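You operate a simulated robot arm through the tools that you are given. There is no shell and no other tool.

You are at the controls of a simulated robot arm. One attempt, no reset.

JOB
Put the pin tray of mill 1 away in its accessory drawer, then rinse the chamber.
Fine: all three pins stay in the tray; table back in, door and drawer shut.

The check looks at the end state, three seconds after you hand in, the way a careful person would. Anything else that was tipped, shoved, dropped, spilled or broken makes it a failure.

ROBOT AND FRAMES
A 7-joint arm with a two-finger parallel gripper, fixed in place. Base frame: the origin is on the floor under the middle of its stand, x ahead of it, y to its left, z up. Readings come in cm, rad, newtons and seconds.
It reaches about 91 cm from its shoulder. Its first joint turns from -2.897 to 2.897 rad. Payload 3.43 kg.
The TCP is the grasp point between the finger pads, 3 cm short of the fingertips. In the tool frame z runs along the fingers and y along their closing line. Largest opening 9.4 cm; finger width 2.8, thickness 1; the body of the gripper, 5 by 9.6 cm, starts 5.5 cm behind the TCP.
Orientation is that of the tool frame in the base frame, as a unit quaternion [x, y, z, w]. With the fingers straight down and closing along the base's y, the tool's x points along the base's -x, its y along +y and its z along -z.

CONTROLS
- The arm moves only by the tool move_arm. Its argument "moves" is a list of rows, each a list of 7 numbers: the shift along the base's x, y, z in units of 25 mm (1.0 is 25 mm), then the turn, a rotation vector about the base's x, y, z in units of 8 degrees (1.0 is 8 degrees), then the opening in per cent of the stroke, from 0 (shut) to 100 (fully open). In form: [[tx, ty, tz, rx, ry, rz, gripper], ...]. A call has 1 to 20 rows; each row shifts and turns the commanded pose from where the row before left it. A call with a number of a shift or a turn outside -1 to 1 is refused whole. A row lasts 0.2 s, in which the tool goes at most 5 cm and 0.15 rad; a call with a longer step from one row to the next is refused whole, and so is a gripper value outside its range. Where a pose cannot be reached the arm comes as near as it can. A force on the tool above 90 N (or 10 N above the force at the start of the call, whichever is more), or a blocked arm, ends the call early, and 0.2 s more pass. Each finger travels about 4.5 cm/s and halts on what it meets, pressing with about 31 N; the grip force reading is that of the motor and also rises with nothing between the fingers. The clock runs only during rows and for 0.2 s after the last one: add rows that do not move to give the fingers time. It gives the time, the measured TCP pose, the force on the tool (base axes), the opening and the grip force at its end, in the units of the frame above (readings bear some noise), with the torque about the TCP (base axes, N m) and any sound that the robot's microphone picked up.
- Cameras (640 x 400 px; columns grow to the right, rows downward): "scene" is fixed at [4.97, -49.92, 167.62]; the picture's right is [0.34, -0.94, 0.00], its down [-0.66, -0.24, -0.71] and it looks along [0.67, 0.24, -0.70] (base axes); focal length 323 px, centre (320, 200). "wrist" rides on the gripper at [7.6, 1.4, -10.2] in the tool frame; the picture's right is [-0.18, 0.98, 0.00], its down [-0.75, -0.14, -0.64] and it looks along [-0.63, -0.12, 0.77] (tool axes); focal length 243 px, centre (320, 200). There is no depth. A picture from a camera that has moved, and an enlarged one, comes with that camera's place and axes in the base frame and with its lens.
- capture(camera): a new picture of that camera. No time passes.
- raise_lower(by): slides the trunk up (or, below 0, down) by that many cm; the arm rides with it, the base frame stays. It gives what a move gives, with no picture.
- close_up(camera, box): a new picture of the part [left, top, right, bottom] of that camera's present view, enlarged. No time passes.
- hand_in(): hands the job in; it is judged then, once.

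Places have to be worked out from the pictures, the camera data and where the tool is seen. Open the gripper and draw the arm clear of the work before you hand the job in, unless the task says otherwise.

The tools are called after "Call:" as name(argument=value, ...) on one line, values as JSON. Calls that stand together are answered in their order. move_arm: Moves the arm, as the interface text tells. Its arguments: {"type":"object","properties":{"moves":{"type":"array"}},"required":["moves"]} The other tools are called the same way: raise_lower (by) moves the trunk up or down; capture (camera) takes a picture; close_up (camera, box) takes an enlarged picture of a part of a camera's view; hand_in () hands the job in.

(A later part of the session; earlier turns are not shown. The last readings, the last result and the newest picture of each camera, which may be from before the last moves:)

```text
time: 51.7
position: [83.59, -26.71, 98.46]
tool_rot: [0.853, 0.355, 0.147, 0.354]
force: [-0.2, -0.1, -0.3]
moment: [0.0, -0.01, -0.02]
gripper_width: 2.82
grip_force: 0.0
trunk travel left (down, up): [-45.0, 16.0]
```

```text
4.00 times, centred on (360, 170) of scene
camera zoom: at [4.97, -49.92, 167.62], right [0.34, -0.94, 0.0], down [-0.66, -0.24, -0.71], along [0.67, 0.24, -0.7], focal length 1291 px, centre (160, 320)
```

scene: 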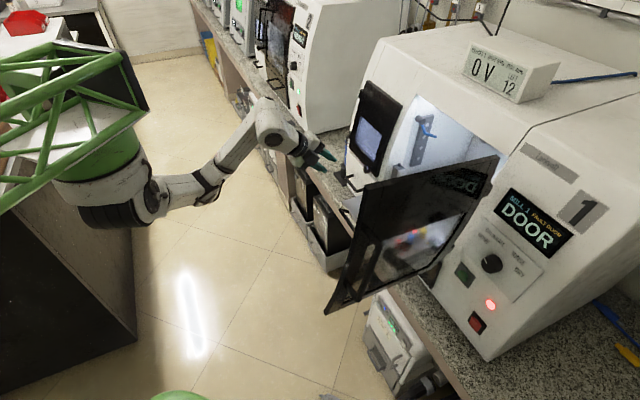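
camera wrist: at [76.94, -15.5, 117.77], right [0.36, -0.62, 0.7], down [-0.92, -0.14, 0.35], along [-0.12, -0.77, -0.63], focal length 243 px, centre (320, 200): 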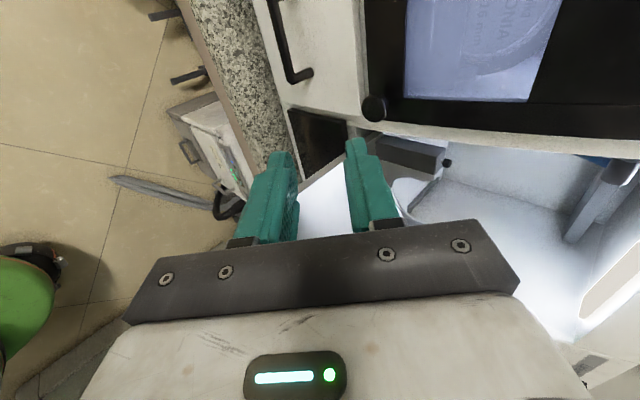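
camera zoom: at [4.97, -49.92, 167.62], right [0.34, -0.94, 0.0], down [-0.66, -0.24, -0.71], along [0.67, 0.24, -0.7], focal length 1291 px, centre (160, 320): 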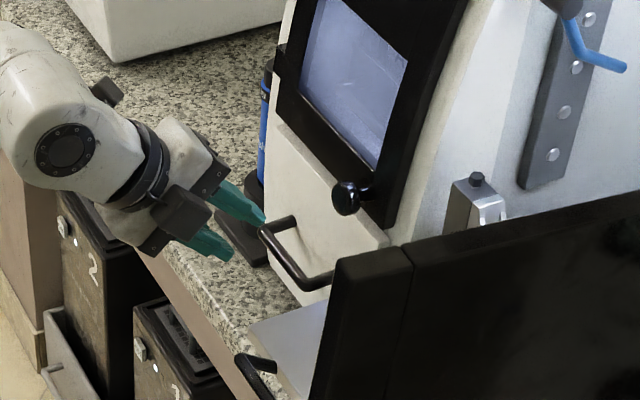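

Bar now at [85.6..91.6, -34.4..-28.7, 91.3], lying 10 cm straight ahead of the fingers with 3.3 cm stand-off from the panel. I advance 8.5 cm and close.

Call:
move_arm(moves=[[0.34, -0.34, -0.48, 0, 0, 0, 30], [0.34, -0.34, -0.48, 0, 0, 0, 30], [0.34, -0.34, -0.48, 0, 0, 0, 30], [0.34, -0.34, -0.48, 0, 0, 0, 30], [0.34, -0.34, -0.48, 0, 0, 0, 30], [0, 0, 0, 0, 0, 0, 30]])

Call:
close_up(camera="wrist", box=[220, 0, 440, 240])

```text
time: 53.1
position: [87.91, -30.91, 92.73]
tool_rot: [0.853, 0.354, 0.148, 0.354]
force: [-22.0, 15.5, 19.5]
moment: [-0.43, -0.37, -0.22]
gripper_width: 2.54
grip_force: 0.0
trunk travel left (down, up): [-45.0, 16.0]
```

```text
1.67 times, centred on (330, 120) of wrist
camera zoom: at [88.76, -21.13, 101.02], right [0.36, -0.62, 0.7], down [-0.92, -0.14, 0.35], along [-0.12, -0.77, -0.62], focal length 404 px, centre (303, 333)
```

zoom: 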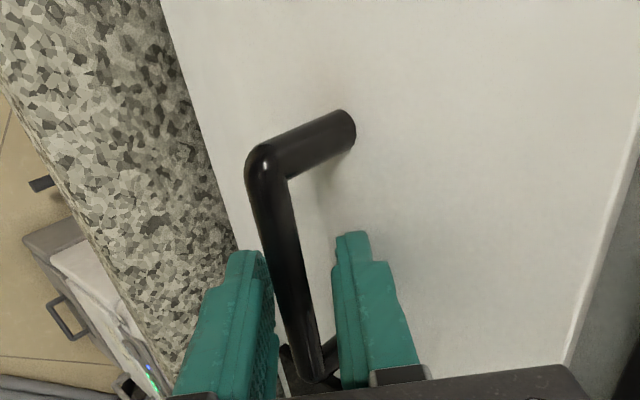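

The upper fingertip just touches the drawer panel (about 27 N). I back off 0.4 cm and close on the bar.

Call:
move_arm(moves=[[-0.1, 0.1, 0.1, 0, 0, 0, 28], [0, 0, 0, 0, 0, 0, 15], [0, 0, 0, 0, 0, 0, 5], [0, 0, 0, 0, 0, 0, 0], [0, 0, 0, 0, 0, 0, 0], [0, 0, 0, 0, 0, 0, 0]])

Call:
close_up(camera="wrist", box=[220, 0, 440, 240])

```text
time: 54.5
position: [87.68, -30.91, 92.64]
tool_rot: [0.853, 0.355, 0.145, 0.352]
force: [-0.2, -1.9, -10.2]
moment: [-0.06, 0.15, 1.21]
gripper_width: 1.16
grip_force: 44.9
trunk travel left (down, up): [-45.0, 16.0]
```

```text
1.67 times, centred on (330, 120) of wrist
camera zoom: at [88.62, -21.03, 100.87], right [0.37, -0.62, 0.69], down [-0.92, -0.14, 0.36], along [-0.12, -0.77, -0.63], focal length 404 px, centre (303, 333)
```

zoom: 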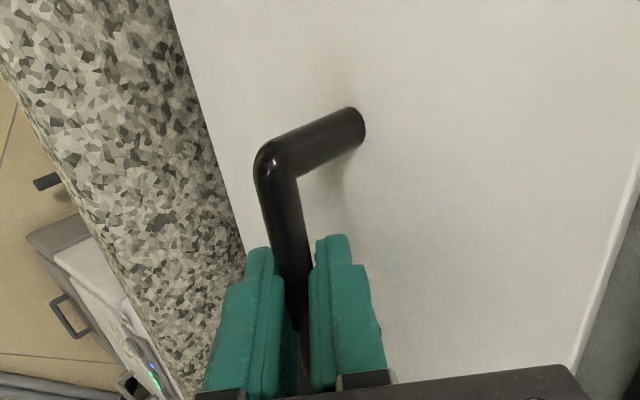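

Gripped at 1.16 cm. I pull the drawer straight out gently for about 4 cm.

Call:
move_arm(moves=[[-0.1, 0.1, 0, 0, 0, 0, 0], [-0.2, 0.2, 0, 0, 0, 0, 0], [-0.25, 0.25, 0, 0, 0, 0, 0], [-0.25, 0.25, 0, 0, 0, 0, 0], [-0.25, 0.25, 0, 0, 0, 0, 0]])

Call:
capture(camera="wrist")

```text
time: 55.7
position: [85.01, -28.14, 92.46]
tool_rot: [0.853, 0.356, 0.146, 0.352]
force: [-0.9, -0.3, -18.2]
moment: [-0.33, 0.5, 0.81]
gripper_width: 1.18
grip_force: 45.8
trunk travel left (down, up): [-45.0, 16.0]
```

```text
taken
camera wrist: at [86.02, -18.42, 100.87], right [0.37, -0.62, 0.69], down [-0.92, -0.14, 0.36], along [-0.12, -0.77, -0.63], focal length 243 px, centre (320, 200)
```

wrist: 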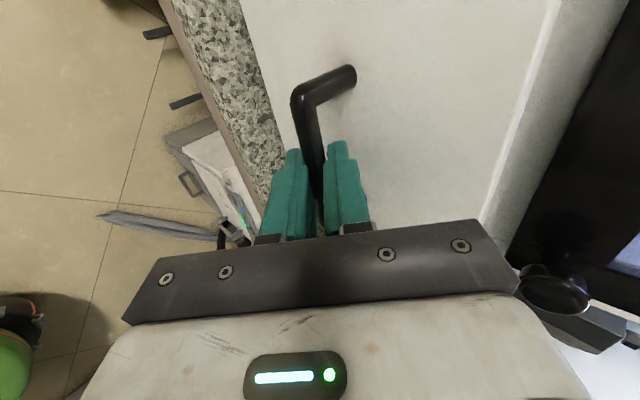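

The drawer slides. I pull on for another 10 cm with a slight downward trim.

Call:
move_arm(moves=[[-0.25, 0.25, -0.04, 0, 0, 0, 0], [-0.28, 0.28, -0.03, 0, 0, 0, 0], [-0.28, 0.28, 0, 0, 0, 0, 0], [-0.28, 0.28, 0, 0, 0, 0, 0], [-0.28, 0.28, 0, 0, 0, 0, 0], [-0.28, 0.28, 0, 0, 0, 0, 0], [-0.28, 0.28, 0, 0, 0, 0, 0], [-0.28, 0.28, 0, 0, 0, 0, 0], [-0.28, 0.28, 0, 0, 0, 0, 0], [-0.15, 0.15, 0, 0, 0, 0, 0]])

Call:
capture(camera="wrist")

Call:
capture(camera="scene")

```text
time: 57.9
position: [78.4, -21.56, 92.54]
tool_rot: [0.853, 0.355, 0.147, 0.353]
force: [-3.1, -4.0, 1.9]
moment: [-0.33, 0.34, 1.19]
gripper_width: 1.2
grip_force: 44.5
trunk travel left (down, up): [-45.0, 16.0]
```

```text
taken
camera wrist: at [79.38, -11.8, 100.86], right [0.36, -0.62, 0.7], down [-0.92, -0.14, 0.35], along [-0.12, -0.77, -0.63], focal length 243 px, centre (320, 200)
```

wrist: 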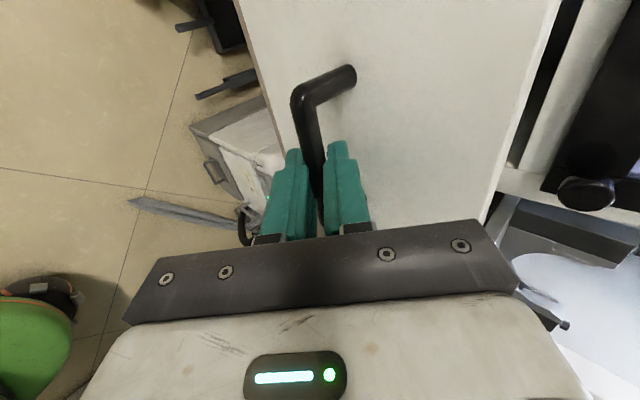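

```text
taken
```

scene: 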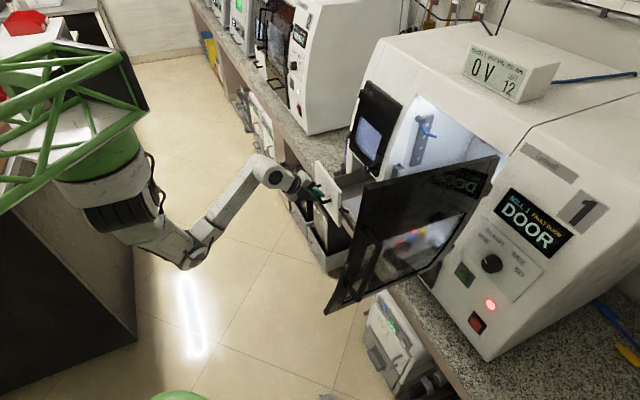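

The drawer is about 13 cm out. I zoom in to see its inside.

Call:
close_up(camera="scene", box=[290, 140, 400, 250])

```text
3.64 times, centred on (345, 195) of scene
camera zoom: at [4.97, -49.92, 167.62], right [0.34, -0.94, 0.0], down [-0.66, -0.24, -0.71], along [0.67, 0.24, -0.7], focal length 1174 px, centre (229, 218)
```

zoom: 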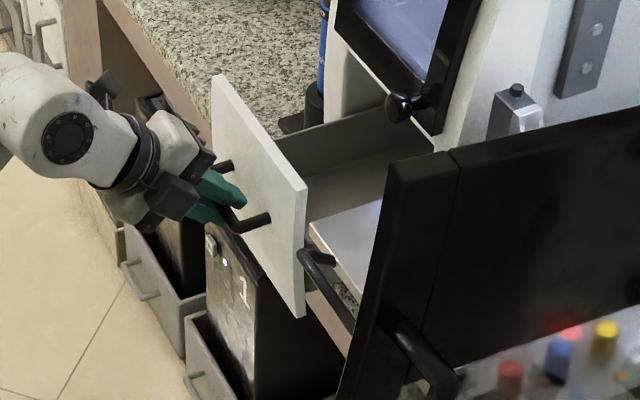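

The drawer looks empty inside. I draw it out another 4 cm to get enough room, watching for its stop.

Call:
move_arm(moves=[[-0.2, 0.2, 0, 0, 0, 0, 0], [-0.25, 0.25, 0, 0, 0, 0, 0], [-0.25, 0.25, 0, 0, 0, 0, 0], [-0.25, 0.25, 0, 0, 0, 0, 0], [-0.15, 0.15, 0, 0, 0, 0, 0]])

Call:
close_up(camera="scene", box=[290, 140, 400, 250])

```text
time: 59.1
position: [75.73, -18.9, 92.6]
tool_rot: [0.853, 0.355, 0.148, 0.354]
force: [0.8, -0.1, 9.2]
moment: [-0.96, 0.79, 0.32]
gripper_width: 1.18
grip_force: 45.1
trunk travel left (down, up): [-45.0, 16.0]
```

```text
3.64 times, centred on (345, 195) of scene
camera zoom: at [4.97, -49.92, 167.62], right [0.34, -0.94, 0.0], down [-0.66, -0.24, -0.71], along [0.67, 0.24, -0.7], focal length 1174 px, centre (229, 218)
```

zoom: 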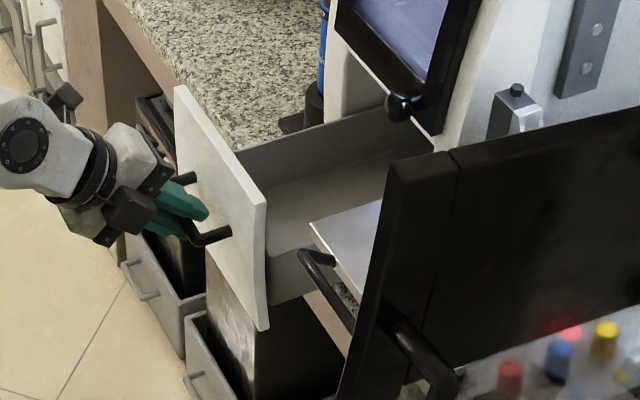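

The drawer is out about 17 cm. I release the handle and back away up and out.

Call:
move_arm(moves=[[0, 0, 0, 0, 0, 0, 20], [0, 0, 0, 0, 0, 0, 32], [0, 0, 0, 0, 0, 0, 32], [-0.3, 0.3, 0.425, 0, 0, 0, 32], [-0.4, 0.4, 0.57, 0, 0, 0, 32], [-0.3, 0.3, 0.8, 0, 0, 0, 32], [-0.2, 0.2, 0.8, 0, 0, 0, 32], [0, 0, 0.9, 0, 0, 0, 32], [0, 0, 0.9, 0, 0, 0, 32]])

Call:
capture(camera="wrist")

Call:
capture(camera="scene")

```text
time: 61.1
position: [72.83, -15.82, 103.57]
tool_rot: [0.853, 0.355, 0.147, 0.354]
force: [-0.4, 0.5, -1.0]
moment: [-0.03, 0.02, 0.0]
gripper_width: 3.01
grip_force: 0.0
trunk travel left (down, up): [-45.0, 16.0]
```

```text
taken
camera wrist: at [73.65, -6.03, 111.86], right [0.36, -0.62, 0.69], down [-0.92, -0.14, 0.35], along [-0.12, -0.77, -0.63], focal length 243 px, centre (320, 200)
```

wrist: 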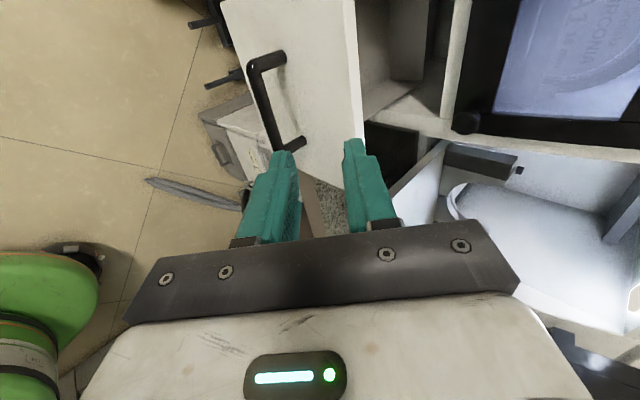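

```text
taken
```

scene: 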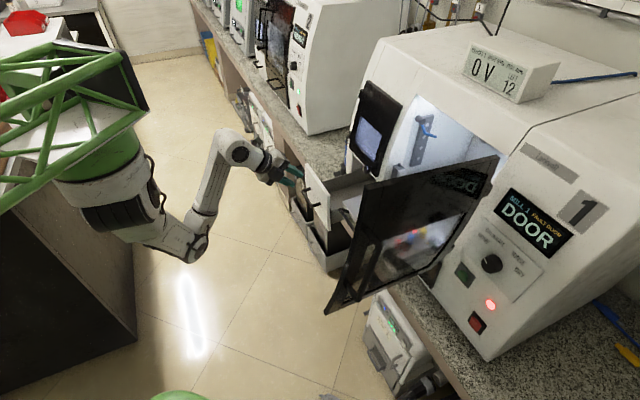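

Drawer stays open. I raise the hand and swing it over toward the table to look down at the tray.

Call:
move_arm(moves=[[-0.2, 0, 0.9, 0, 0, 0, 60], [-0.4, -0.6, 0.9, 0, 0, 0, 90], [-0.6, -0.8, 0.9, 0, 0, 0, 90], [-0.6, -0.9, 0.9, 0, 0, 0, 90], [-0.6, -0.9, 0.6, 0, 0, 0, 90], [-0.6, -0.9, 0.5, 0, 0, 0, 90], [-0.6, -0.9, 0.4, 0, 0, 0, 90], [-0.6, -0.9, 0.2, 0, 0, 0, 90]])

Call:
capture(camera="wrist")

Call:
capture(camera="scene")

```text
time: 62.9
position: [62.23, -30.59, 116.87]
tool_rot: [0.853, 0.356, 0.146, 0.353]
force: [0.1, -1.5, 0.3]
moment: [-0.04, -0.01, -0.01]
gripper_width: 8.47
grip_force: 0.1
trunk travel left (down, up): [-45.0, 16.0]
```

```text
taken
camera wrist: at [63.14, -20.8, 125.07], right [0.36, -0.62, 0.69], down [-0.92, -0.15, 0.36], along [-0.12, -0.77, -0.63], focal length 243 px, centre (320, 200)
```

wrist: 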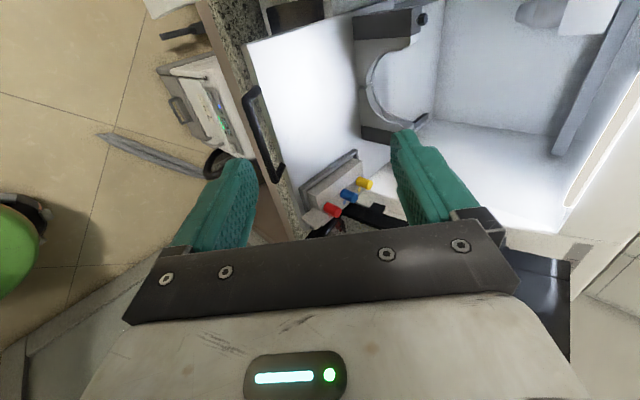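

```text
taken
```

scene: 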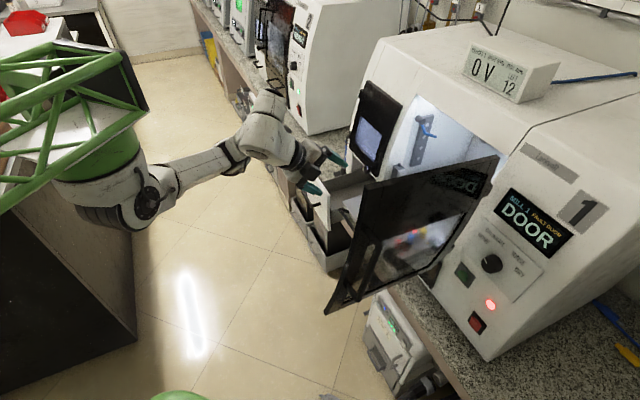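

I zoom on the tray to see its tab and pins.

Call:
close_up(camera="wrist", box=[270, 130, 400, 240])

Call:
close_up(camera="scene", box=[370, 180, 500, 280])

```text
3.64 times, centred on (335, 185) of wrist
camera zoom: at [63.14, -20.8, 125.07], right [0.36, -0.62, 0.69], down [-0.92, -0.15, 0.36], along [-0.12, -0.77, -0.63], focal length 882 px, centre (266, 254)
```

zoom: 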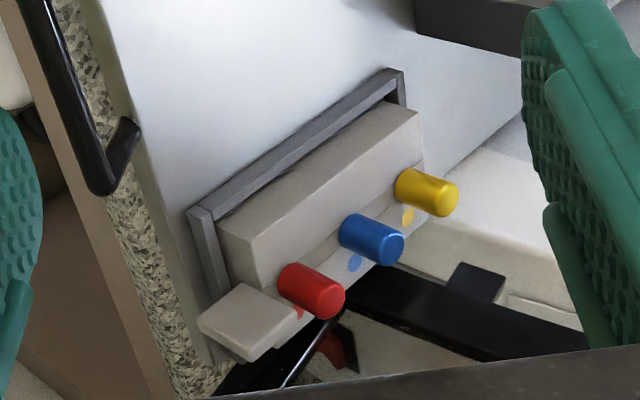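

```text
4.00 times, centred on (435, 230) of scene
camera zoom: at [4.97, -49.92, 167.62], right [0.34, -0.94, 0.0], down [-0.66, -0.24, -0.71], along [0.67, 0.24, -0.7], focal length 1291 px, centre (-140, 80)
```

zoom: 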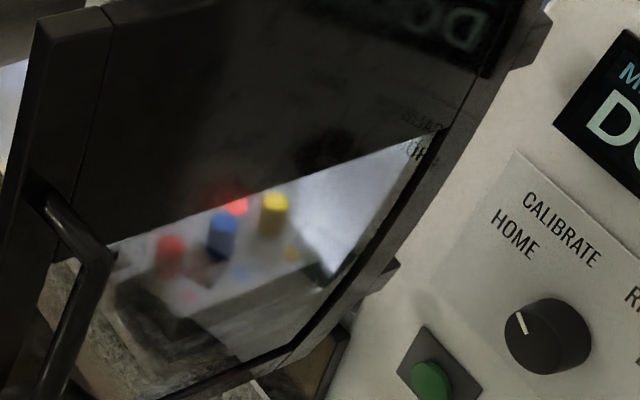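

Tray figures: pins at s≈4.6 in a row, n≈-77, -81, -85, mid-height z≈103.5; a grip tab stands in front of the red pin. I zoom further on the tab to get its thickness.

Call:
close_up(camera="wrist", box=[290, 180, 370, 240])

```text
6.67 times, centred on (330, 210) of wrist
camera zoom: at [63.14, -20.8, 125.07], right [0.36, -0.62, 0.69], down [-0.92, -0.15, 0.36], along [-0.12, -0.77, -0.63], focal length 1618 px, centre (253, 133)
```

zoom: 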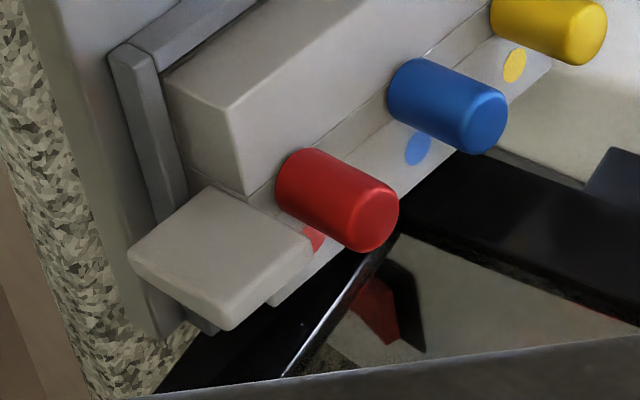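

The tab is a plate about 0.6 cm thick standing along the drawer/table direction, centre s≈4.5, n≈-74, top z≈104.2. I need the fingers straight down closing across it, so I first pitch the gripper down 45° while rising a little.

Call:
move_arm(moves=[[0, 0, 0.3, 0.663, 0.663, 0, 70], [0, 0, 0.3, 0.663, 0.663, 0, 60], [0, 0, 0.3, 0.663, 0.663, 0, 50], [0, 0, 0.3, 0.663, 0.663, 0, 50], [0, 0, 0.3, 0.663, 0.663, 0, 50], [0, 0, 0.3, 0.663, 0.663, 0, 50]])

Call:
capture(camera="scene")

```text
time: 64.3
position: [62.22, -30.63, 121.4]
tool_rot: [0.924, 0.383, 0.0, -0.001]
force: [0.6, 0.3, 0.2]
moment: [-0.01, 0.01, 0.01]
gripper_width: 4.69
grip_force: 0.0
trunk travel left (down, up): [-45.0, 16.0]
```

```text
taken
```

scene: 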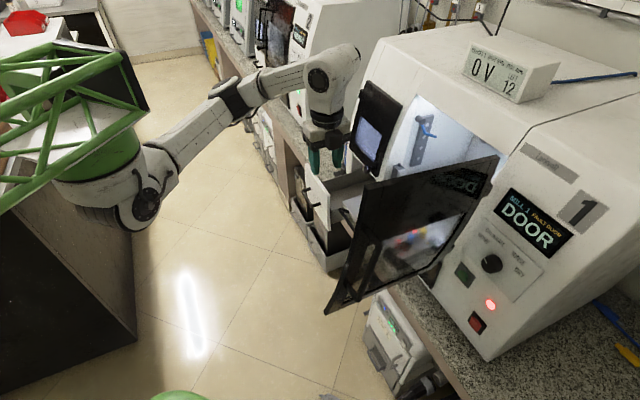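

The tool points straight down and the arm is comfortable. I yaw +90° so the fingers close across the tab, moving toward a point above it.

Call:
move_arm(moves=[[-0.1, -0.3, 0, 0, 0, 0.9375, 50], [-0.1, -0.4, 0, 0, 0, 0.9375, 50], [-0.1, -0.4, 0, 0, 0, 0.9375, 50], [-0.1, -0.4, 0, 0, 0, 0.9375, 50], [-0.1, -0.4, 0, 0, 0, 0.9375, 50], [-0.1, -0.4, 0, 0, 0, 0.9375, 50], [-0.2, -0.5, 0, 0, 0, 0.9375, 50], [-0.2, -0.5, 0, 0, 0, 0.9375, 50], [-0.2, -0.5, 0, 0, 0, 0.9375, 50], [-0.2, -0.5, 0, 0, 0, 0.9375, 50], [-0.2, -0.5, 0, 0, 0, 0.9375, 50], [-0.2, -0.5, 0, 0, 0, 0.9375, 50]])

Call:
capture(camera="scene")

Call:
capture(camera="wrist")

```text
time: 66.9
position: [57.85, -43.86, 121.41]
tool_rot: [0.38, 0.925, 0.001, -0.001]
force: [0.5, 0.1, 0.3]
moment: [-0.02, -0.01, -0.01]
gripper_width: 4.69
grip_force: 0.1
trunk travel left (down, up): [-45.0, 16.0]
```

```text
taken
```

scene: 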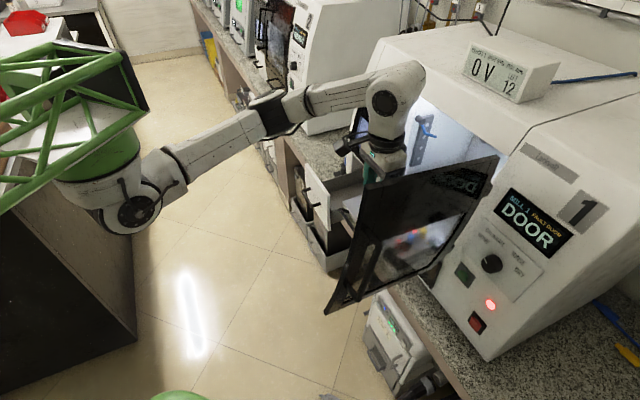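

```text
taken
camera wrist: at [53.35, -37.52, 131.62], right [0.82, 0.57, 0.0], down [0.44, -0.63, 0.64], along [0.36, -0.53, -0.77], focal length 243 px, centre (320, 200)
```

wrist: 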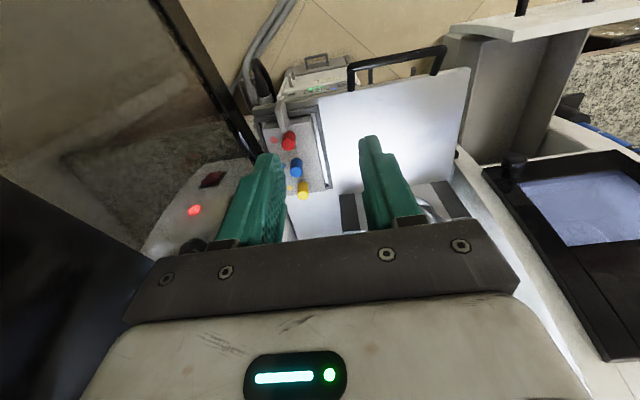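

I zoom on the tray from this new viewpoint.

Call:
close_up(camera="wrist", box=[230, 60, 380, 220])

```text
2.50 times, centred on (305, 140) of wrist
camera zoom: at [53.35, -37.52, 131.62], right [0.82, 0.57, 0.0], down [0.44, -0.63, 0.64], along [0.36, -0.53, -0.77], focal length 606 px, centre (358, 350)
```

zoom: 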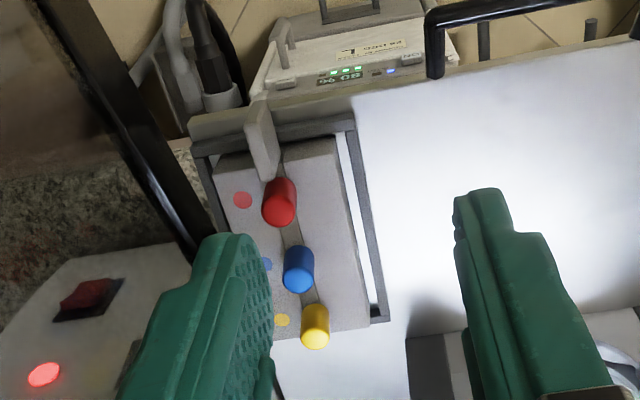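

The tab lines up with the pins (s≈4.7, n≈-74). I move over it with the fingers opened to about 3.3 cm and descend to 8 cm above the grasp height.

Call:
move_arm(moves=[[-0.17, -0.38, -0.7, 0, 0, 0, 36], [-0.17, -0.38, -0.7, 0, 0, 0, 36], [-0.17, -0.38, -0.7, 0, 0, 0, 36], [-0.17, -0.38, -0.7, 0, 0, 0, 36], [-0.17, -0.38, -0.7, 0, 0, 0, 36]])

Call:
capture(camera="wrist")

Call:
close_up(camera="wrist", box=[230, 90, 400, 240])

```text
time: 68.1
position: [55.66, -48.72, 112.55]
tool_rot: [0.381, 0.925, 0.001, 0.0]
force: [0.1, 0.4, 0.1]
moment: [-0.04, 0.0, -0.03]
gripper_width: 3.38
grip_force: 0.1
trunk travel left (down, up): [-45.0, 16.0]
```

```text
taken
camera wrist: at [51.22, -42.3, 122.85], right [0.82, 0.57, 0.0], down [0.44, -0.63, 0.64], along [0.36, -0.53, -0.77], focal length 243 px, centre (320, 200)
```

wrist: 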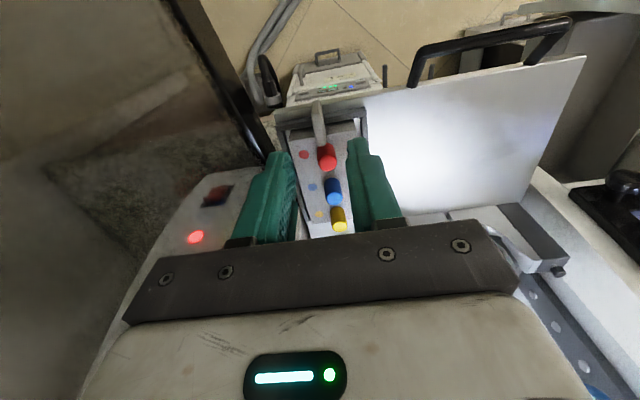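

```text
2.67 times, centred on (315, 165) of wrist
camera zoom: at [51.22, -42.3, 122.85], right [0.82, 0.57, 0.0], down [0.44, -0.63, 0.64], along [0.36, -0.53, -0.77], focal length 647 px, centre (333, 293)
```

zoom: 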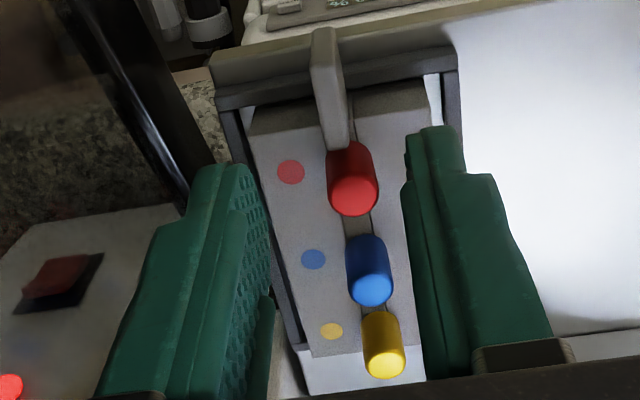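

The tab sits centrally between the open fingers. I descend toward it in two stages, first 5 cm.

Call:
move_arm(moves=[[-0.06, 0.06, -0.5, 0, 0, 0, 36], [0, 0, -0.5, 0, 0, 0, 36], [0, 0, -0.5, 0, 0, 0, 36], [0, 0, -0.5, 0, 0, 0, 36]])

Call:
close_up(camera="wrist", box=[230, 90, 400, 240])

```text
time: 69.1
position: [55.46, -48.55, 107.72]
tool_rot: [0.381, 0.925, 0.0, -0.002]
force: [-0.6, -0.5, 0.7]
moment: [0.01, 0.04, -0.03]
gripper_width: 3.38
grip_force: 0.1
trunk travel left (down, up): [-45.0, 16.0]
```

```text
2.67 times, centred on (315, 165) of wrist
camera zoom: at [51.11, -42.13, 117.85], right [0.82, 0.57, 0.0], down [0.44, -0.63, 0.64], along [0.36, -0.53, -0.77], focal length 647 px, centre (333, 293)
```

zoom: 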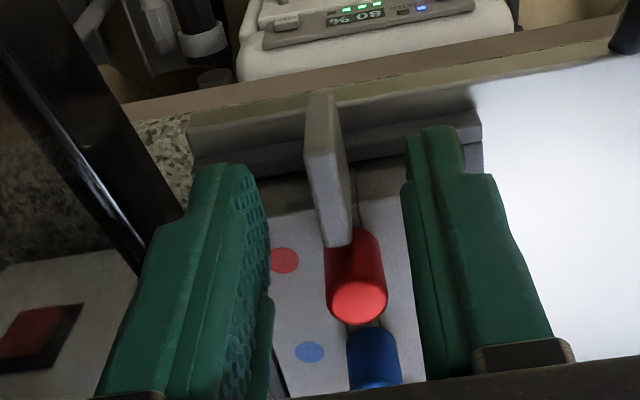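

The tab is centred between the fingers just under the tips. I descend the remaining 3 cm.

Call:
move_arm(moves=[[0, 0, -0.4, 0, 0, 0, 36], [0, 0, -0.4, 0, 0, 0, 36], [0, 0, -0.4, 0, 0, 0, 36], [0, 0, 0, 0, 0, 0, 36]])

Call:
close_up(camera="wrist", box=[230, 90, 400, 240])

```text
time: 70.1
position: [55.47, -48.52, 104.58]
tool_rot: [0.382, 0.924, 0.0, -0.001]
force: [-0.1, 0.9, -0.2]
moment: [0.0, 0.01, 0.01]
gripper_width: 3.38
grip_force: 0.1
trunk travel left (down, up): [-45.0, 16.0]
```

```text
2.67 times, centred on (315, 165) of wrist
camera zoom: at [51.07, -42.11, 114.85], right [0.82, 0.57, 0.0], down [0.44, -0.63, 0.64], along [0.36, -0.53, -0.77], focal length 647 px, centre (333, 293)
```

zoom: 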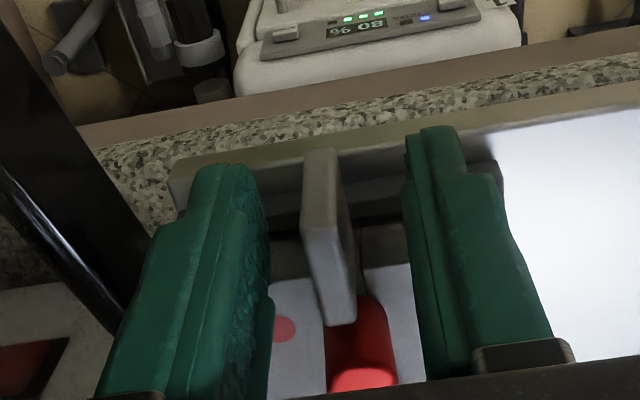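

The tab is well between the pads, no contact force. I close the gripper on it.

Call:
move_arm(moves=[[0, 0, 0, 0, 0, 0, 25], [0, 0, 0, 0, 0, 0, 15], [0, 0, 0, 0, 0, 0, 8], [0, 0, 0, 0, 0, 0, 4], [0, 0, 0, 0, 0, 0, 0], [0, 0, 0, 0, 0, 0, 0], [0, 0, 0, 0, 0, 0, 0]])

Call:
close_up(camera="wrist", box=[230, 90, 400, 240])

```text
time: 71.7
position: [55.51, -48.43, 104.54]
tool_rot: [0.383, 0.924, 0.001, 0.0]
force: [0.7, -0.8, 0.9]
moment: [0.04, -0.08, -0.06]
gripper_width: 0.71
grip_force: 30.7
trunk travel left (down, up): [-45.0, 16.0]
```

```text
2.67 times, centred on (315, 165) of wrist
camera zoom: at [51.08, -42.11, 114.87], right [0.82, 0.57, 0.0], down [0.44, -0.63, 0.64], along [0.36, -0.53, -0.77], focal length 647 px, centre (333, 293)
```

zoom: 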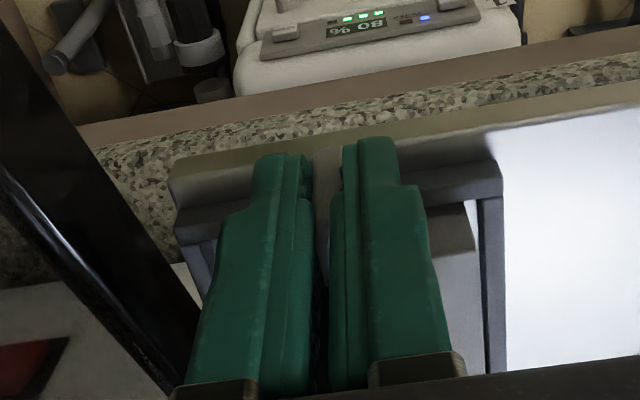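

Gripped (0.71 cm). I lift slowly, 0.4 cm per row, and read the weight.

Call:
move_arm(moves=[[0, 0, 0.08, 0, 0, 0, 0], [0, 0, 0.14, 0, 0, 0, 0], [0, 0, 0.16, 0, 0, 0, 0], [0, 0, 0.16, 0, 0, 0, 0], [0, 0, 0.16, 0, 0, 0, 0], [0, 0, 0.16, 0, 0, 0, 0], [0, 0, 0.1, 0, 0, 0, 0], [0, 0, 0, 0, 0, 0, 0]])

Call:
capture(camera="wrist")

Call:
close_up(camera="scene", box=[340, 130, 500, 280])

```text
time: 73.5
position: [55.53, -48.47, 107.03]
tool_rot: [0.381, 0.925, 0.0, -0.001]
force: [0.1, -0.9, -2.1]
moment: [0.11, 0.14, 0.01]
gripper_width: 0.72
grip_force: 31.5
trunk travel left (down, up): [-45.0, 16.0]
```

```text
taken
camera wrist: at [51.06, -42.07, 117.22], right [0.82, 0.57, 0.0], down [0.44, -0.63, 0.64], along [0.36, -0.53, -0.77], focal length 243 px, centre (320, 200)
```

wrist: 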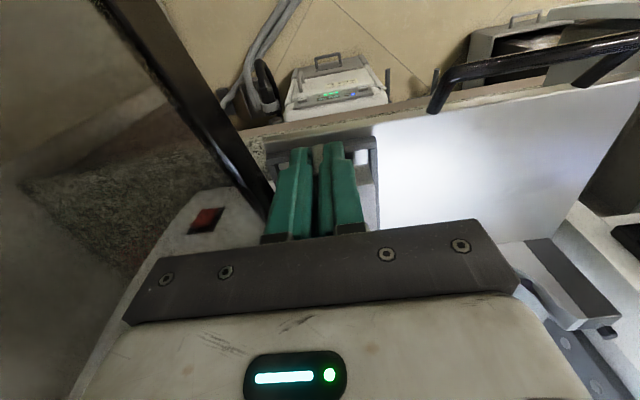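

```text
2.67 times, centred on (420, 205) of scene
camera zoom: at [4.97, -49.92, 167.62], right [0.34, -0.94, 0.0], down [-0.66, -0.24, -0.71], along [0.67, 0.24, -0.7], focal length 861 px, centre (53, 187)
```

zoom: 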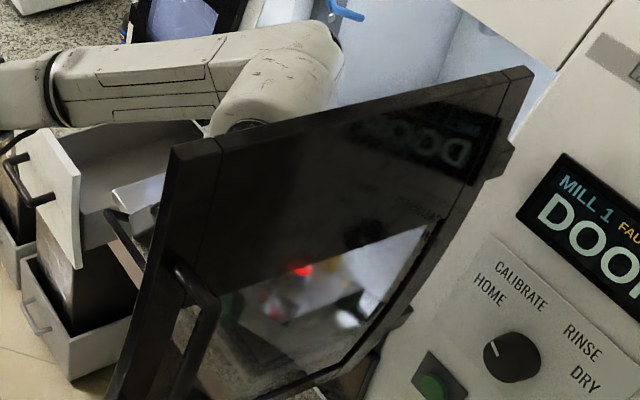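

The tray is lifted: about 2 N with its weight centred 8 cm behind the tab, so it hangs free. I look at the open drawer again to judge how the hand and its camera will fit.

Call:
close_up(camera="scene", box=[295, 150, 395, 230])

Call:
close_up(camera="wrist", box=[420, 0, 640, 140])

```text
5.00 times, centred on (345, 190) of scene
camera zoom: at [4.97, -49.92, 167.62], right [0.34, -0.94, 0.0], down [-0.66, -0.24, -0.71], along [0.67, 0.24, -0.7], focal length 1614 px, centre (195, 250)
```

zoom: 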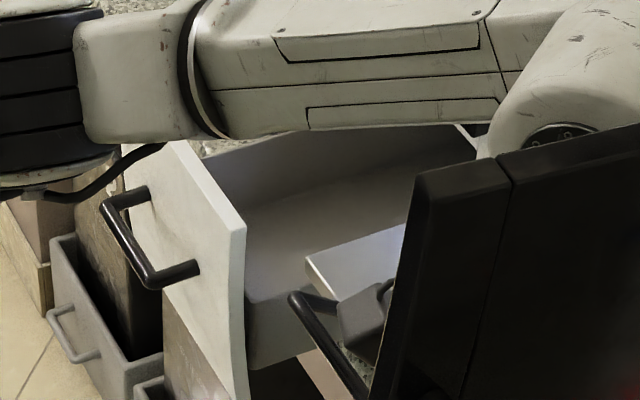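

```text
2.86 times, centred on (530, 70) of wrist
camera zoom: at [51.06, -42.07, 117.22], right [0.82, 0.57, 0.0], down [0.44, -0.63, 0.64], along [0.36, -0.53, -0.77], focal length 693 px, centre (-280, 571)
```

zoom: 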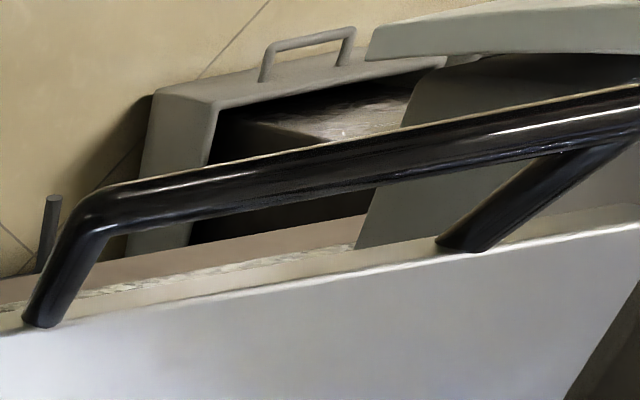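

The hand's camera would foul the drawer's tall front panel when lowering the tray with the fingers vertical. Better to set the tray back now, push the drawer further out from inside, and re-grip the tab with the hand leaning inward. I lower the tray straight back into its seat.

Call:
move_arm(moves=[[0, 0, -0.1, 0, 0, 0, 0], [0, 0, -0.16, 0, 0, 0, 0], [0, 0, -0.16, 0, 0, 0, 0], [0, 0, -0.16, 0, 0, 0, 0], [0, 0, -0.14, 0, 0, 0, 0], [0, 0, -0.12, 0, 0, 0, 0], [0, 0, -0.06, 0, 0, 0, 0], [0, 0, 0, 0, 0, 0, 0]])

Call:
capture(camera="wrist")

```text
time: 75.3
position: [55.43, -48.61, 104.62]
tool_rot: [0.382, 0.924, 0.0, -0.001]
force: [0.4, 0.0, -2.3]
moment: [0.13, 0.14, 0.0]
gripper_width: 0.71
grip_force: 30.9
trunk travel left (down, up): [-45.0, 16.0]
```

```text
taken
camera wrist: at [51.08, -42.12, 114.99], right [0.82, 0.57, 0.0], down [0.44, -0.63, 0.64], along [0.36, -0.53, -0.77], focal length 243 px, centre (320, 200)
```

wrist: 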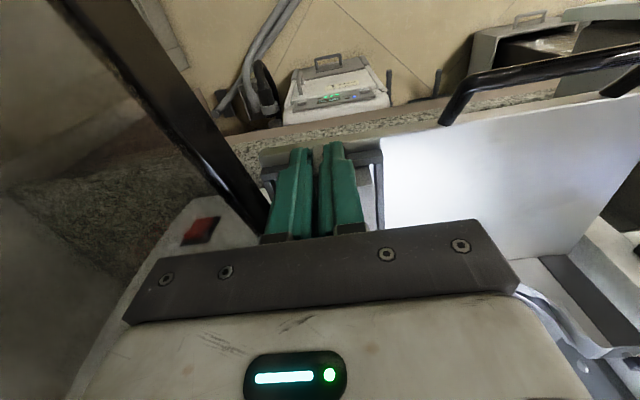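

The tray still hangs (-2.3 N) just above its seat. I lower another few millimetres until the weight comes off.

Call:
move_arm(moves=[[0, 0, -0.04, 0, 0, 0, 0], [0, 0, -0.04, 0, 0, 0, 0], [0, 0, 0, 0, 0, 0, 0]])

```text
time: 76.1
position: [55.51, -48.52, 104.59]
tool_rot: [0.382, 0.924, 0.001, -0.001]
force: [-0.5, 0.3, 5.4]
moment: [-0.06, -0.08, 0.0]
gripper_width: 0.74
grip_force: 31.2
trunk travel left (down, up): [-45.0, 16.0]
```

Now +5.4 N: the tray rests on the table. I open the fingers and rise clear.

Call:
move_arm(moves=[[0, 0, 0, 0, 0, 0, 15], [0, 0, 0, 0, 0, 0, 30], [0, 0, 0, 0, 0, 0, 36], [0, 0, 0.2, 0, 0, 0, 36], [0, 0, 0.6, 0, 0, 0, 36], [0, 0, 0.9, 0, 0, 0, 36], [0, 0, 0.9, 0, 0, 0, 36], [0, 0, 0.9, 0, 0, 0, 36]])

Call:
capture(camera="wrist")

Call:
close_up(camera="wrist", box=[230, 90, 400, 240])

```text
time: 77.9
position: [55.34, -48.61, 113.18]
tool_rot: [0.382, 0.924, 0.0, -0.001]
force: [0.0, 0.0, 0.3]
moment: [0.01, -0.02, 0.01]
gripper_width: 3.4
grip_force: 0.1
trunk travel left (down, up): [-45.0, 16.0]
```

```text
taken
camera wrist: at [51.02, -42.11, 123.43], right [0.82, 0.57, 0.0], down [0.44, -0.63, 0.64], along [0.36, -0.53, -0.77], focal length 243 px, centre (320, 200)
```

wrist: 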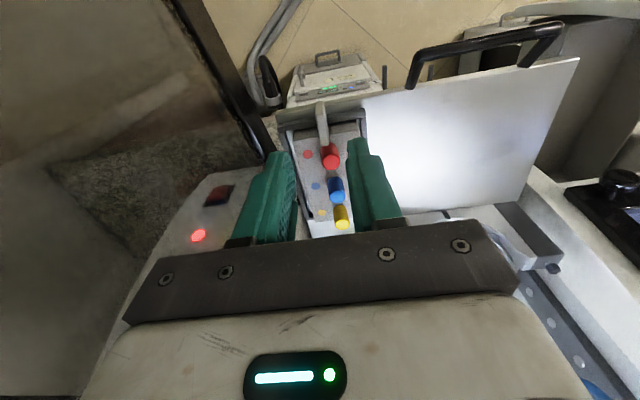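

```text
2.67 times, centred on (315, 165) of wrist
camera zoom: at [51.02, -42.11, 123.43], right [0.82, 0.57, 0.0], down [0.44, -0.63, 0.64], along [0.36, -0.53, -0.77], focal length 647 px, centre (333, 293)
```

zoom: 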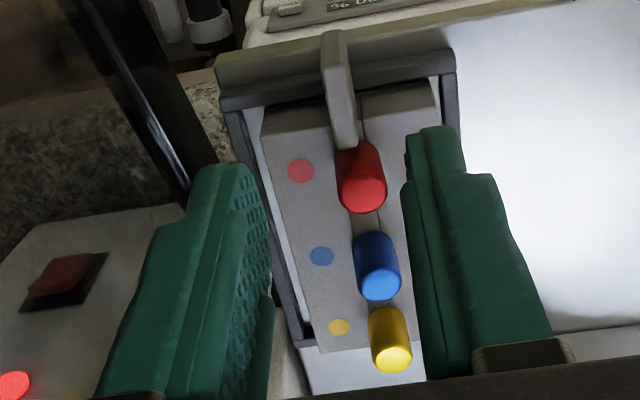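

The tray is back with all pins in place. I now carry the closed hand over to the open drawer at a safe height.

Call:
move_arm(moves=[[0.8, 0.75, 0.2, 0, 0, 0, 20], [0.89, 0.77, 0, 0, 0, 0, 0], [0.89, 0.77, 0, 0, 0, 0, 0], [0.89, 0.77, 0, 0, 0, 0, 0], [0.89, 0.77, 0, 0, 0, 0, 0], [0.89, 0.77, 0, 0, 0, 0, 0], [0.89, 0.77, 0, 0, 0, 0, 0], [0.89, 0.77, 0, 0, 0, 0, 0], [0.89, 0.77, 0, 0, 0, 0, 0], [0.89, 0.77, 0, 0, 0, 0, 0], [0.89, 0.77, 0, 0, 0, 0, 0], [0.7, 0.6, 0, 0, 0, 0, 0]])

Call:
capture(camera="wrist")

Call:
capture(camera="scene")

```text
time: 80.5
position: [81.44, -25.76, 113.72]
tool_rot: [0.382, 0.924, 0.0, 0.0]
force: [-0.3, 0.2, 1.0]
moment: [0.0, -0.03, 0.02]
gripper_width: 0.03
grip_force: 31.2
trunk travel left (down, up): [-45.0, 16.0]
```

```text
taken
camera wrist: at [77.07, -19.46, 124.01], right [0.82, 0.57, 0.0], down [0.43, -0.63, 0.64], along [0.36, -0.53, -0.77], focal length 243 px, centre (320, 200)
```

wrist: 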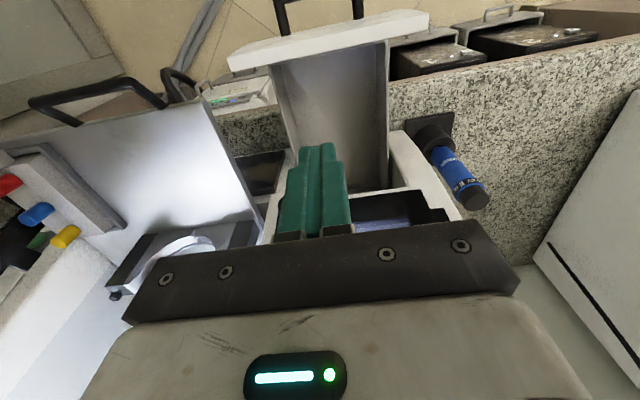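

```text
taken
```

scene: 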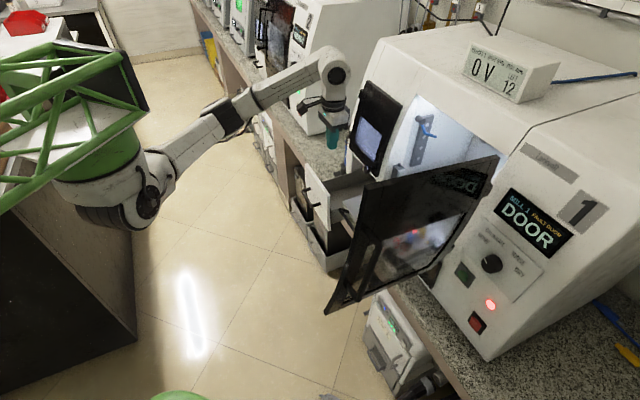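

This gives a clear look into the drawer. I zoom to measure its inside.

Call:
close_up(camera="wrist", box=[210, 0, 470, 230])

```text
1.74 times, centred on (340, 115) of wrist
camera zoom: at [77.07, -19.46, 124.01], right [0.82, 0.57, 0.0], down [0.43, -0.63, 0.64], along [0.36, -0.53, -0.77], focal length 422 px, centre (285, 348)
```

zoom: 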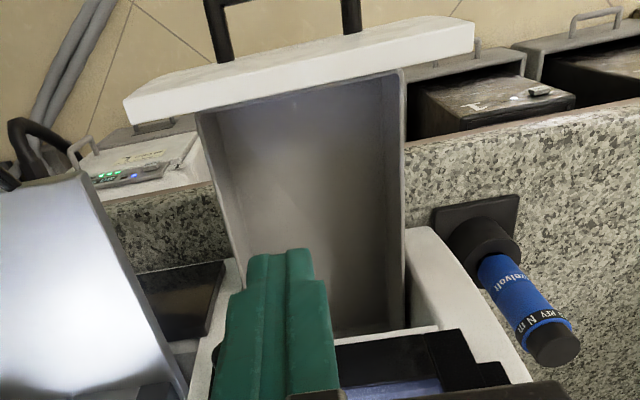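

The drawer inside spans s≈34.5–47, the panel's inner face is at n≈-71.8, top z≈99.8. I lower the closed fingers behind the panel.

Call:
move_arm(moves=[[0, 0, -0.8, 0, 0, 0, 0], [0, 0, -0.9, 0, 0, 0, 0], [0, 0, -0.9, 0, 0, 0, 0], [0, 0, -0.9, 0, 0, 0, 0], [0, 0, -0.9, 0, 0, 0, 0], [0, 0, -0.9, 0, 0, 0, 0], [0, 0, -0.8, 0, 0, 0, 0]])

Call:
close_up(camera="scene", box=[290, 110, 410, 230])

```text
time: 82.1
position: [81.45, -26.07, 98.49]
tool_rot: [0.382, 0.924, 0.0, -0.001]
force: [-0.9, -0.1, -0.1]
moment: [0.01, -0.02, -0.02]
gripper_width: 0.0
grip_force: 31.2
trunk travel left (down, up): [-45.0, 16.0]
```

```text
3.33 times, centred on (350, 170) of scene
camera zoom: at [4.97, -49.92, 167.62], right [0.34, -0.94, 0.0], down [-0.66, -0.24, -0.71], along [0.67, 0.24, -0.7], focal length 1076 px, centre (220, 300)
```

zoom: 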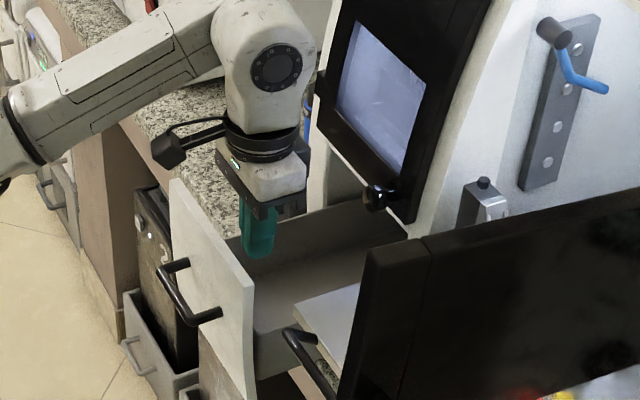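

The fingers are inside, just behind the panel. I push outward toward the robot to draw the drawer further out.

Call:
move_arm(moves=[[-0.25, 0.25, 0, 0, 0, 0, 0], [-0.25, 0.25, 0, 0, 0, 0, 0], [-0.2, 0.2, 0, 0, 0, 0, 0], [-0.2, 0.2, 0, 0, 0, 0, 0], [-0.2, 0.2, 0, 0, 0, 0, 0], [-0.2, 0.2, 0, 0, 0, 0, 0], [-0.2, 0.2, 0, 0, 0, 0, 0]])

```text
time: 83.7
position: [77.65, -22.2, 98.51]
tool_rot: [0.381, 0.925, 0.001, -0.001]
force: [0.3, -0.3, 0.2]
moment: [-0.01, -0.02, 0.01]
gripper_width: 0.0
grip_force: 31.4
trunk travel left (down, up): [-45.0, 16.0]
```

It slides freely. I push about 4 cm more, watching for the stop.

Call:
move_arm(moves=[[-0.2, 0.2, 0, 0, 0, 0, 0], [-0.2, 0.2, 0, 0, 0, 0, 0], [-0.2, 0.2, 0, 0, 0, 0, 0], [-0.2, 0.2, 0, 0, 0, 0, 0], [-0.2, 0.2, 0, 0, 0, 0, 0], [-0.1, 0.1, 0, 0, 0, 0, 0], [0, 0, 0, 0, 0, 0, 0]])

Call:
close_up(camera="scene", box=[270, 110, 410, 250])

```text
time: 85.3
position: [74.85, -19.37, 98.61]
tool_rot: [0.382, 0.924, 0.0, -0.001]
force: [-0.3, 0.0, 0.2]
moment: [-0.01, 0.0, -0.02]
gripper_width: 0.0
grip_force: 31.0
trunk travel left (down, up): [-45.0, 16.0]
```

```text
2.86 times, centred on (340, 180) of scene
camera zoom: at [4.97, -49.92, 167.62], right [0.34, -0.94, 0.0], down [-0.66, -0.24, -0.71], along [0.67, 0.24, -0.7], focal length 922 px, centre (263, 257)
```

zoom: 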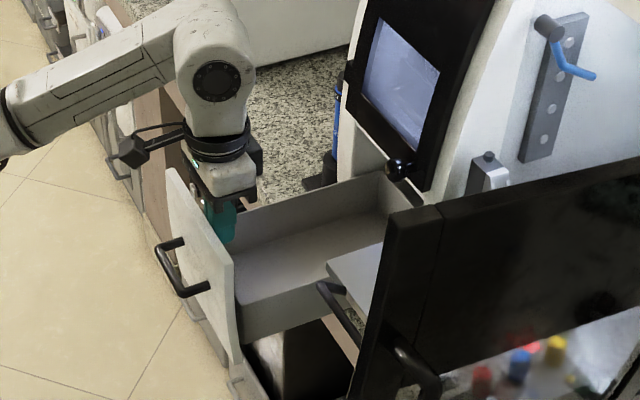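

The drawer is now extended enough (panel inner face n≈-65, rear wall in sight), so the tray can go in with the hand vertical. I draw the fingers back from the panel and rise.

Call:
move_arm(moves=[[0.3, -0.3, 0, 0, 0, 0, 0], [0.2, -0.2, 0.6, 0, 0, 0, 0], [0, 0, 0.9, 0, 0, 0, 0], [0, 0, 0.9, 0, 0, 0, 0], [0, 0, 0.9, 0, 0, 0, 0], [0, 0, 0.9, 0, 0, 0, 0], [0, 0, 0.9, 0, 0, 0, 0], [0, 0, 0.9, 0, 0, 0, 0]])

Call:
capture(camera="wrist")

Call:
close_up(camera="wrist", box=[210, 0, 470, 230])

```text
time: 87.1
position: [76.38, -20.72, 113.52]
tool_rot: [0.382, 0.924, 0.0, -0.001]
force: [0.2, -0.8, 0.2]
moment: [-0.02, 0.0, -0.04]
gripper_width: 0.0
grip_force: 31.0
trunk travel left (down, up): [-45.0, 16.0]
```

```text
taken
camera wrist: at [71.84, -14.34, 123.75], right [0.82, 0.57, 0.0], down [0.44, -0.63, 0.64], along [0.36, -0.53, -0.77], focal length 243 px, centre (320, 200)
```

wrist: 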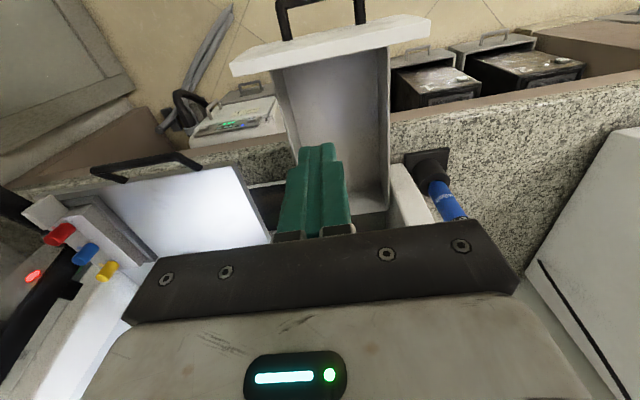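

```text
1.74 times, centred on (340, 115) of wrist
camera zoom: at [71.84, -14.34, 123.75], right [0.82, 0.57, 0.0], down [0.44, -0.63, 0.64], along [0.36, -0.53, -0.77], focal length 422 px, centre (285, 348)
```

zoom: 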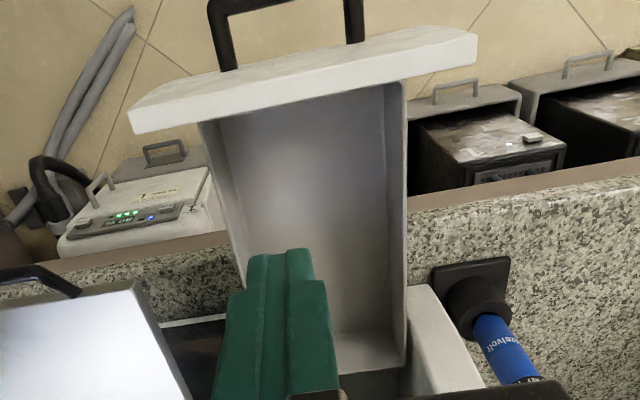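

The drawer is empty with ample room. I return above the tray's tab, opening the fingers on the way.

Call:
move_arm(moves=[[-0.693, -0.925, 0.1, 0, 0, 0, 0], [-0.693, -0.925, 0, 0, 0, 0, 0], [-0.693, -0.925, 0, 0, 0, 0, 0], [-0.693, -0.925, 0, 0, 0, 0, 0], [-0.693, -0.925, 0, 0, 0, 0, 36], [-0.693, -0.925, 0, 0, 0, 0, 36], [-0.693, -0.925, 0, 0, 0, 0, 36], [-0.693, -0.925, 0, 0, 0, 0, 36], [-0.693, -0.925, 0, 0, 0, 0, 36], [-0.693, -0.925, 0, 0, 0, 0, 36], [-0.693, -0.925, 0, 0, 0, 0, 36], [-0.693, -0.925, -0.1, 0, 0, 0, 36]])

Call:
capture(camera="wrist")

Call:
close_up(camera="wrist", box=[230, 90, 400, 240])

```text
time: 89.7
position: [55.33, -48.32, 113.5]
tool_rot: [0.381, 0.925, 0.0, -0.001]
force: [-0.4, 0.9, -0.3]
moment: [0.02, 0.01, -0.01]
gripper_width: 3.38
grip_force: 0.0
trunk travel left (down, up): [-45.0, 16.0]
```

```text
taken
camera wrist: at [50.97, -41.98, 123.74], right [0.82, 0.57, 0.0], down [0.44, -0.63, 0.64], along [0.36, -0.53, -0.77], focal length 243 px, centre (320, 200)
```

wrist: 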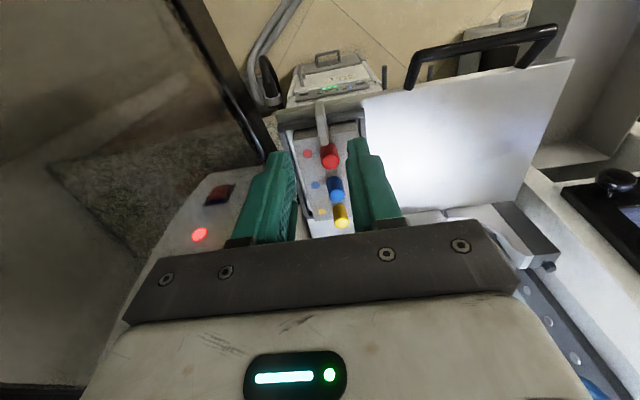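

```text
2.67 times, centred on (315, 165) of wrist
camera zoom: at [50.97, -41.98, 123.74], right [0.82, 0.57, 0.0], down [0.44, -0.63, 0.64], along [0.36, -0.53, -0.77], focal length 647 px, centre (333, 293)
```

zoom: 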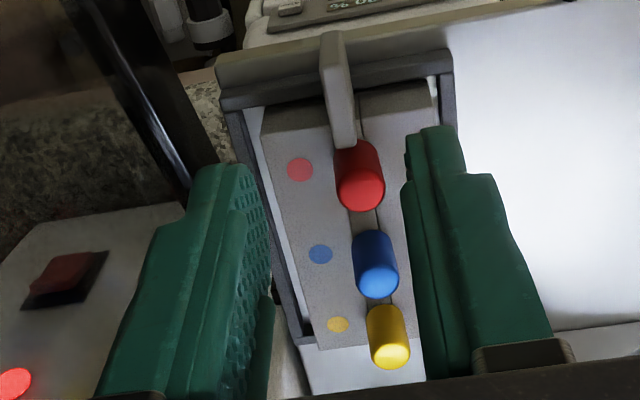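

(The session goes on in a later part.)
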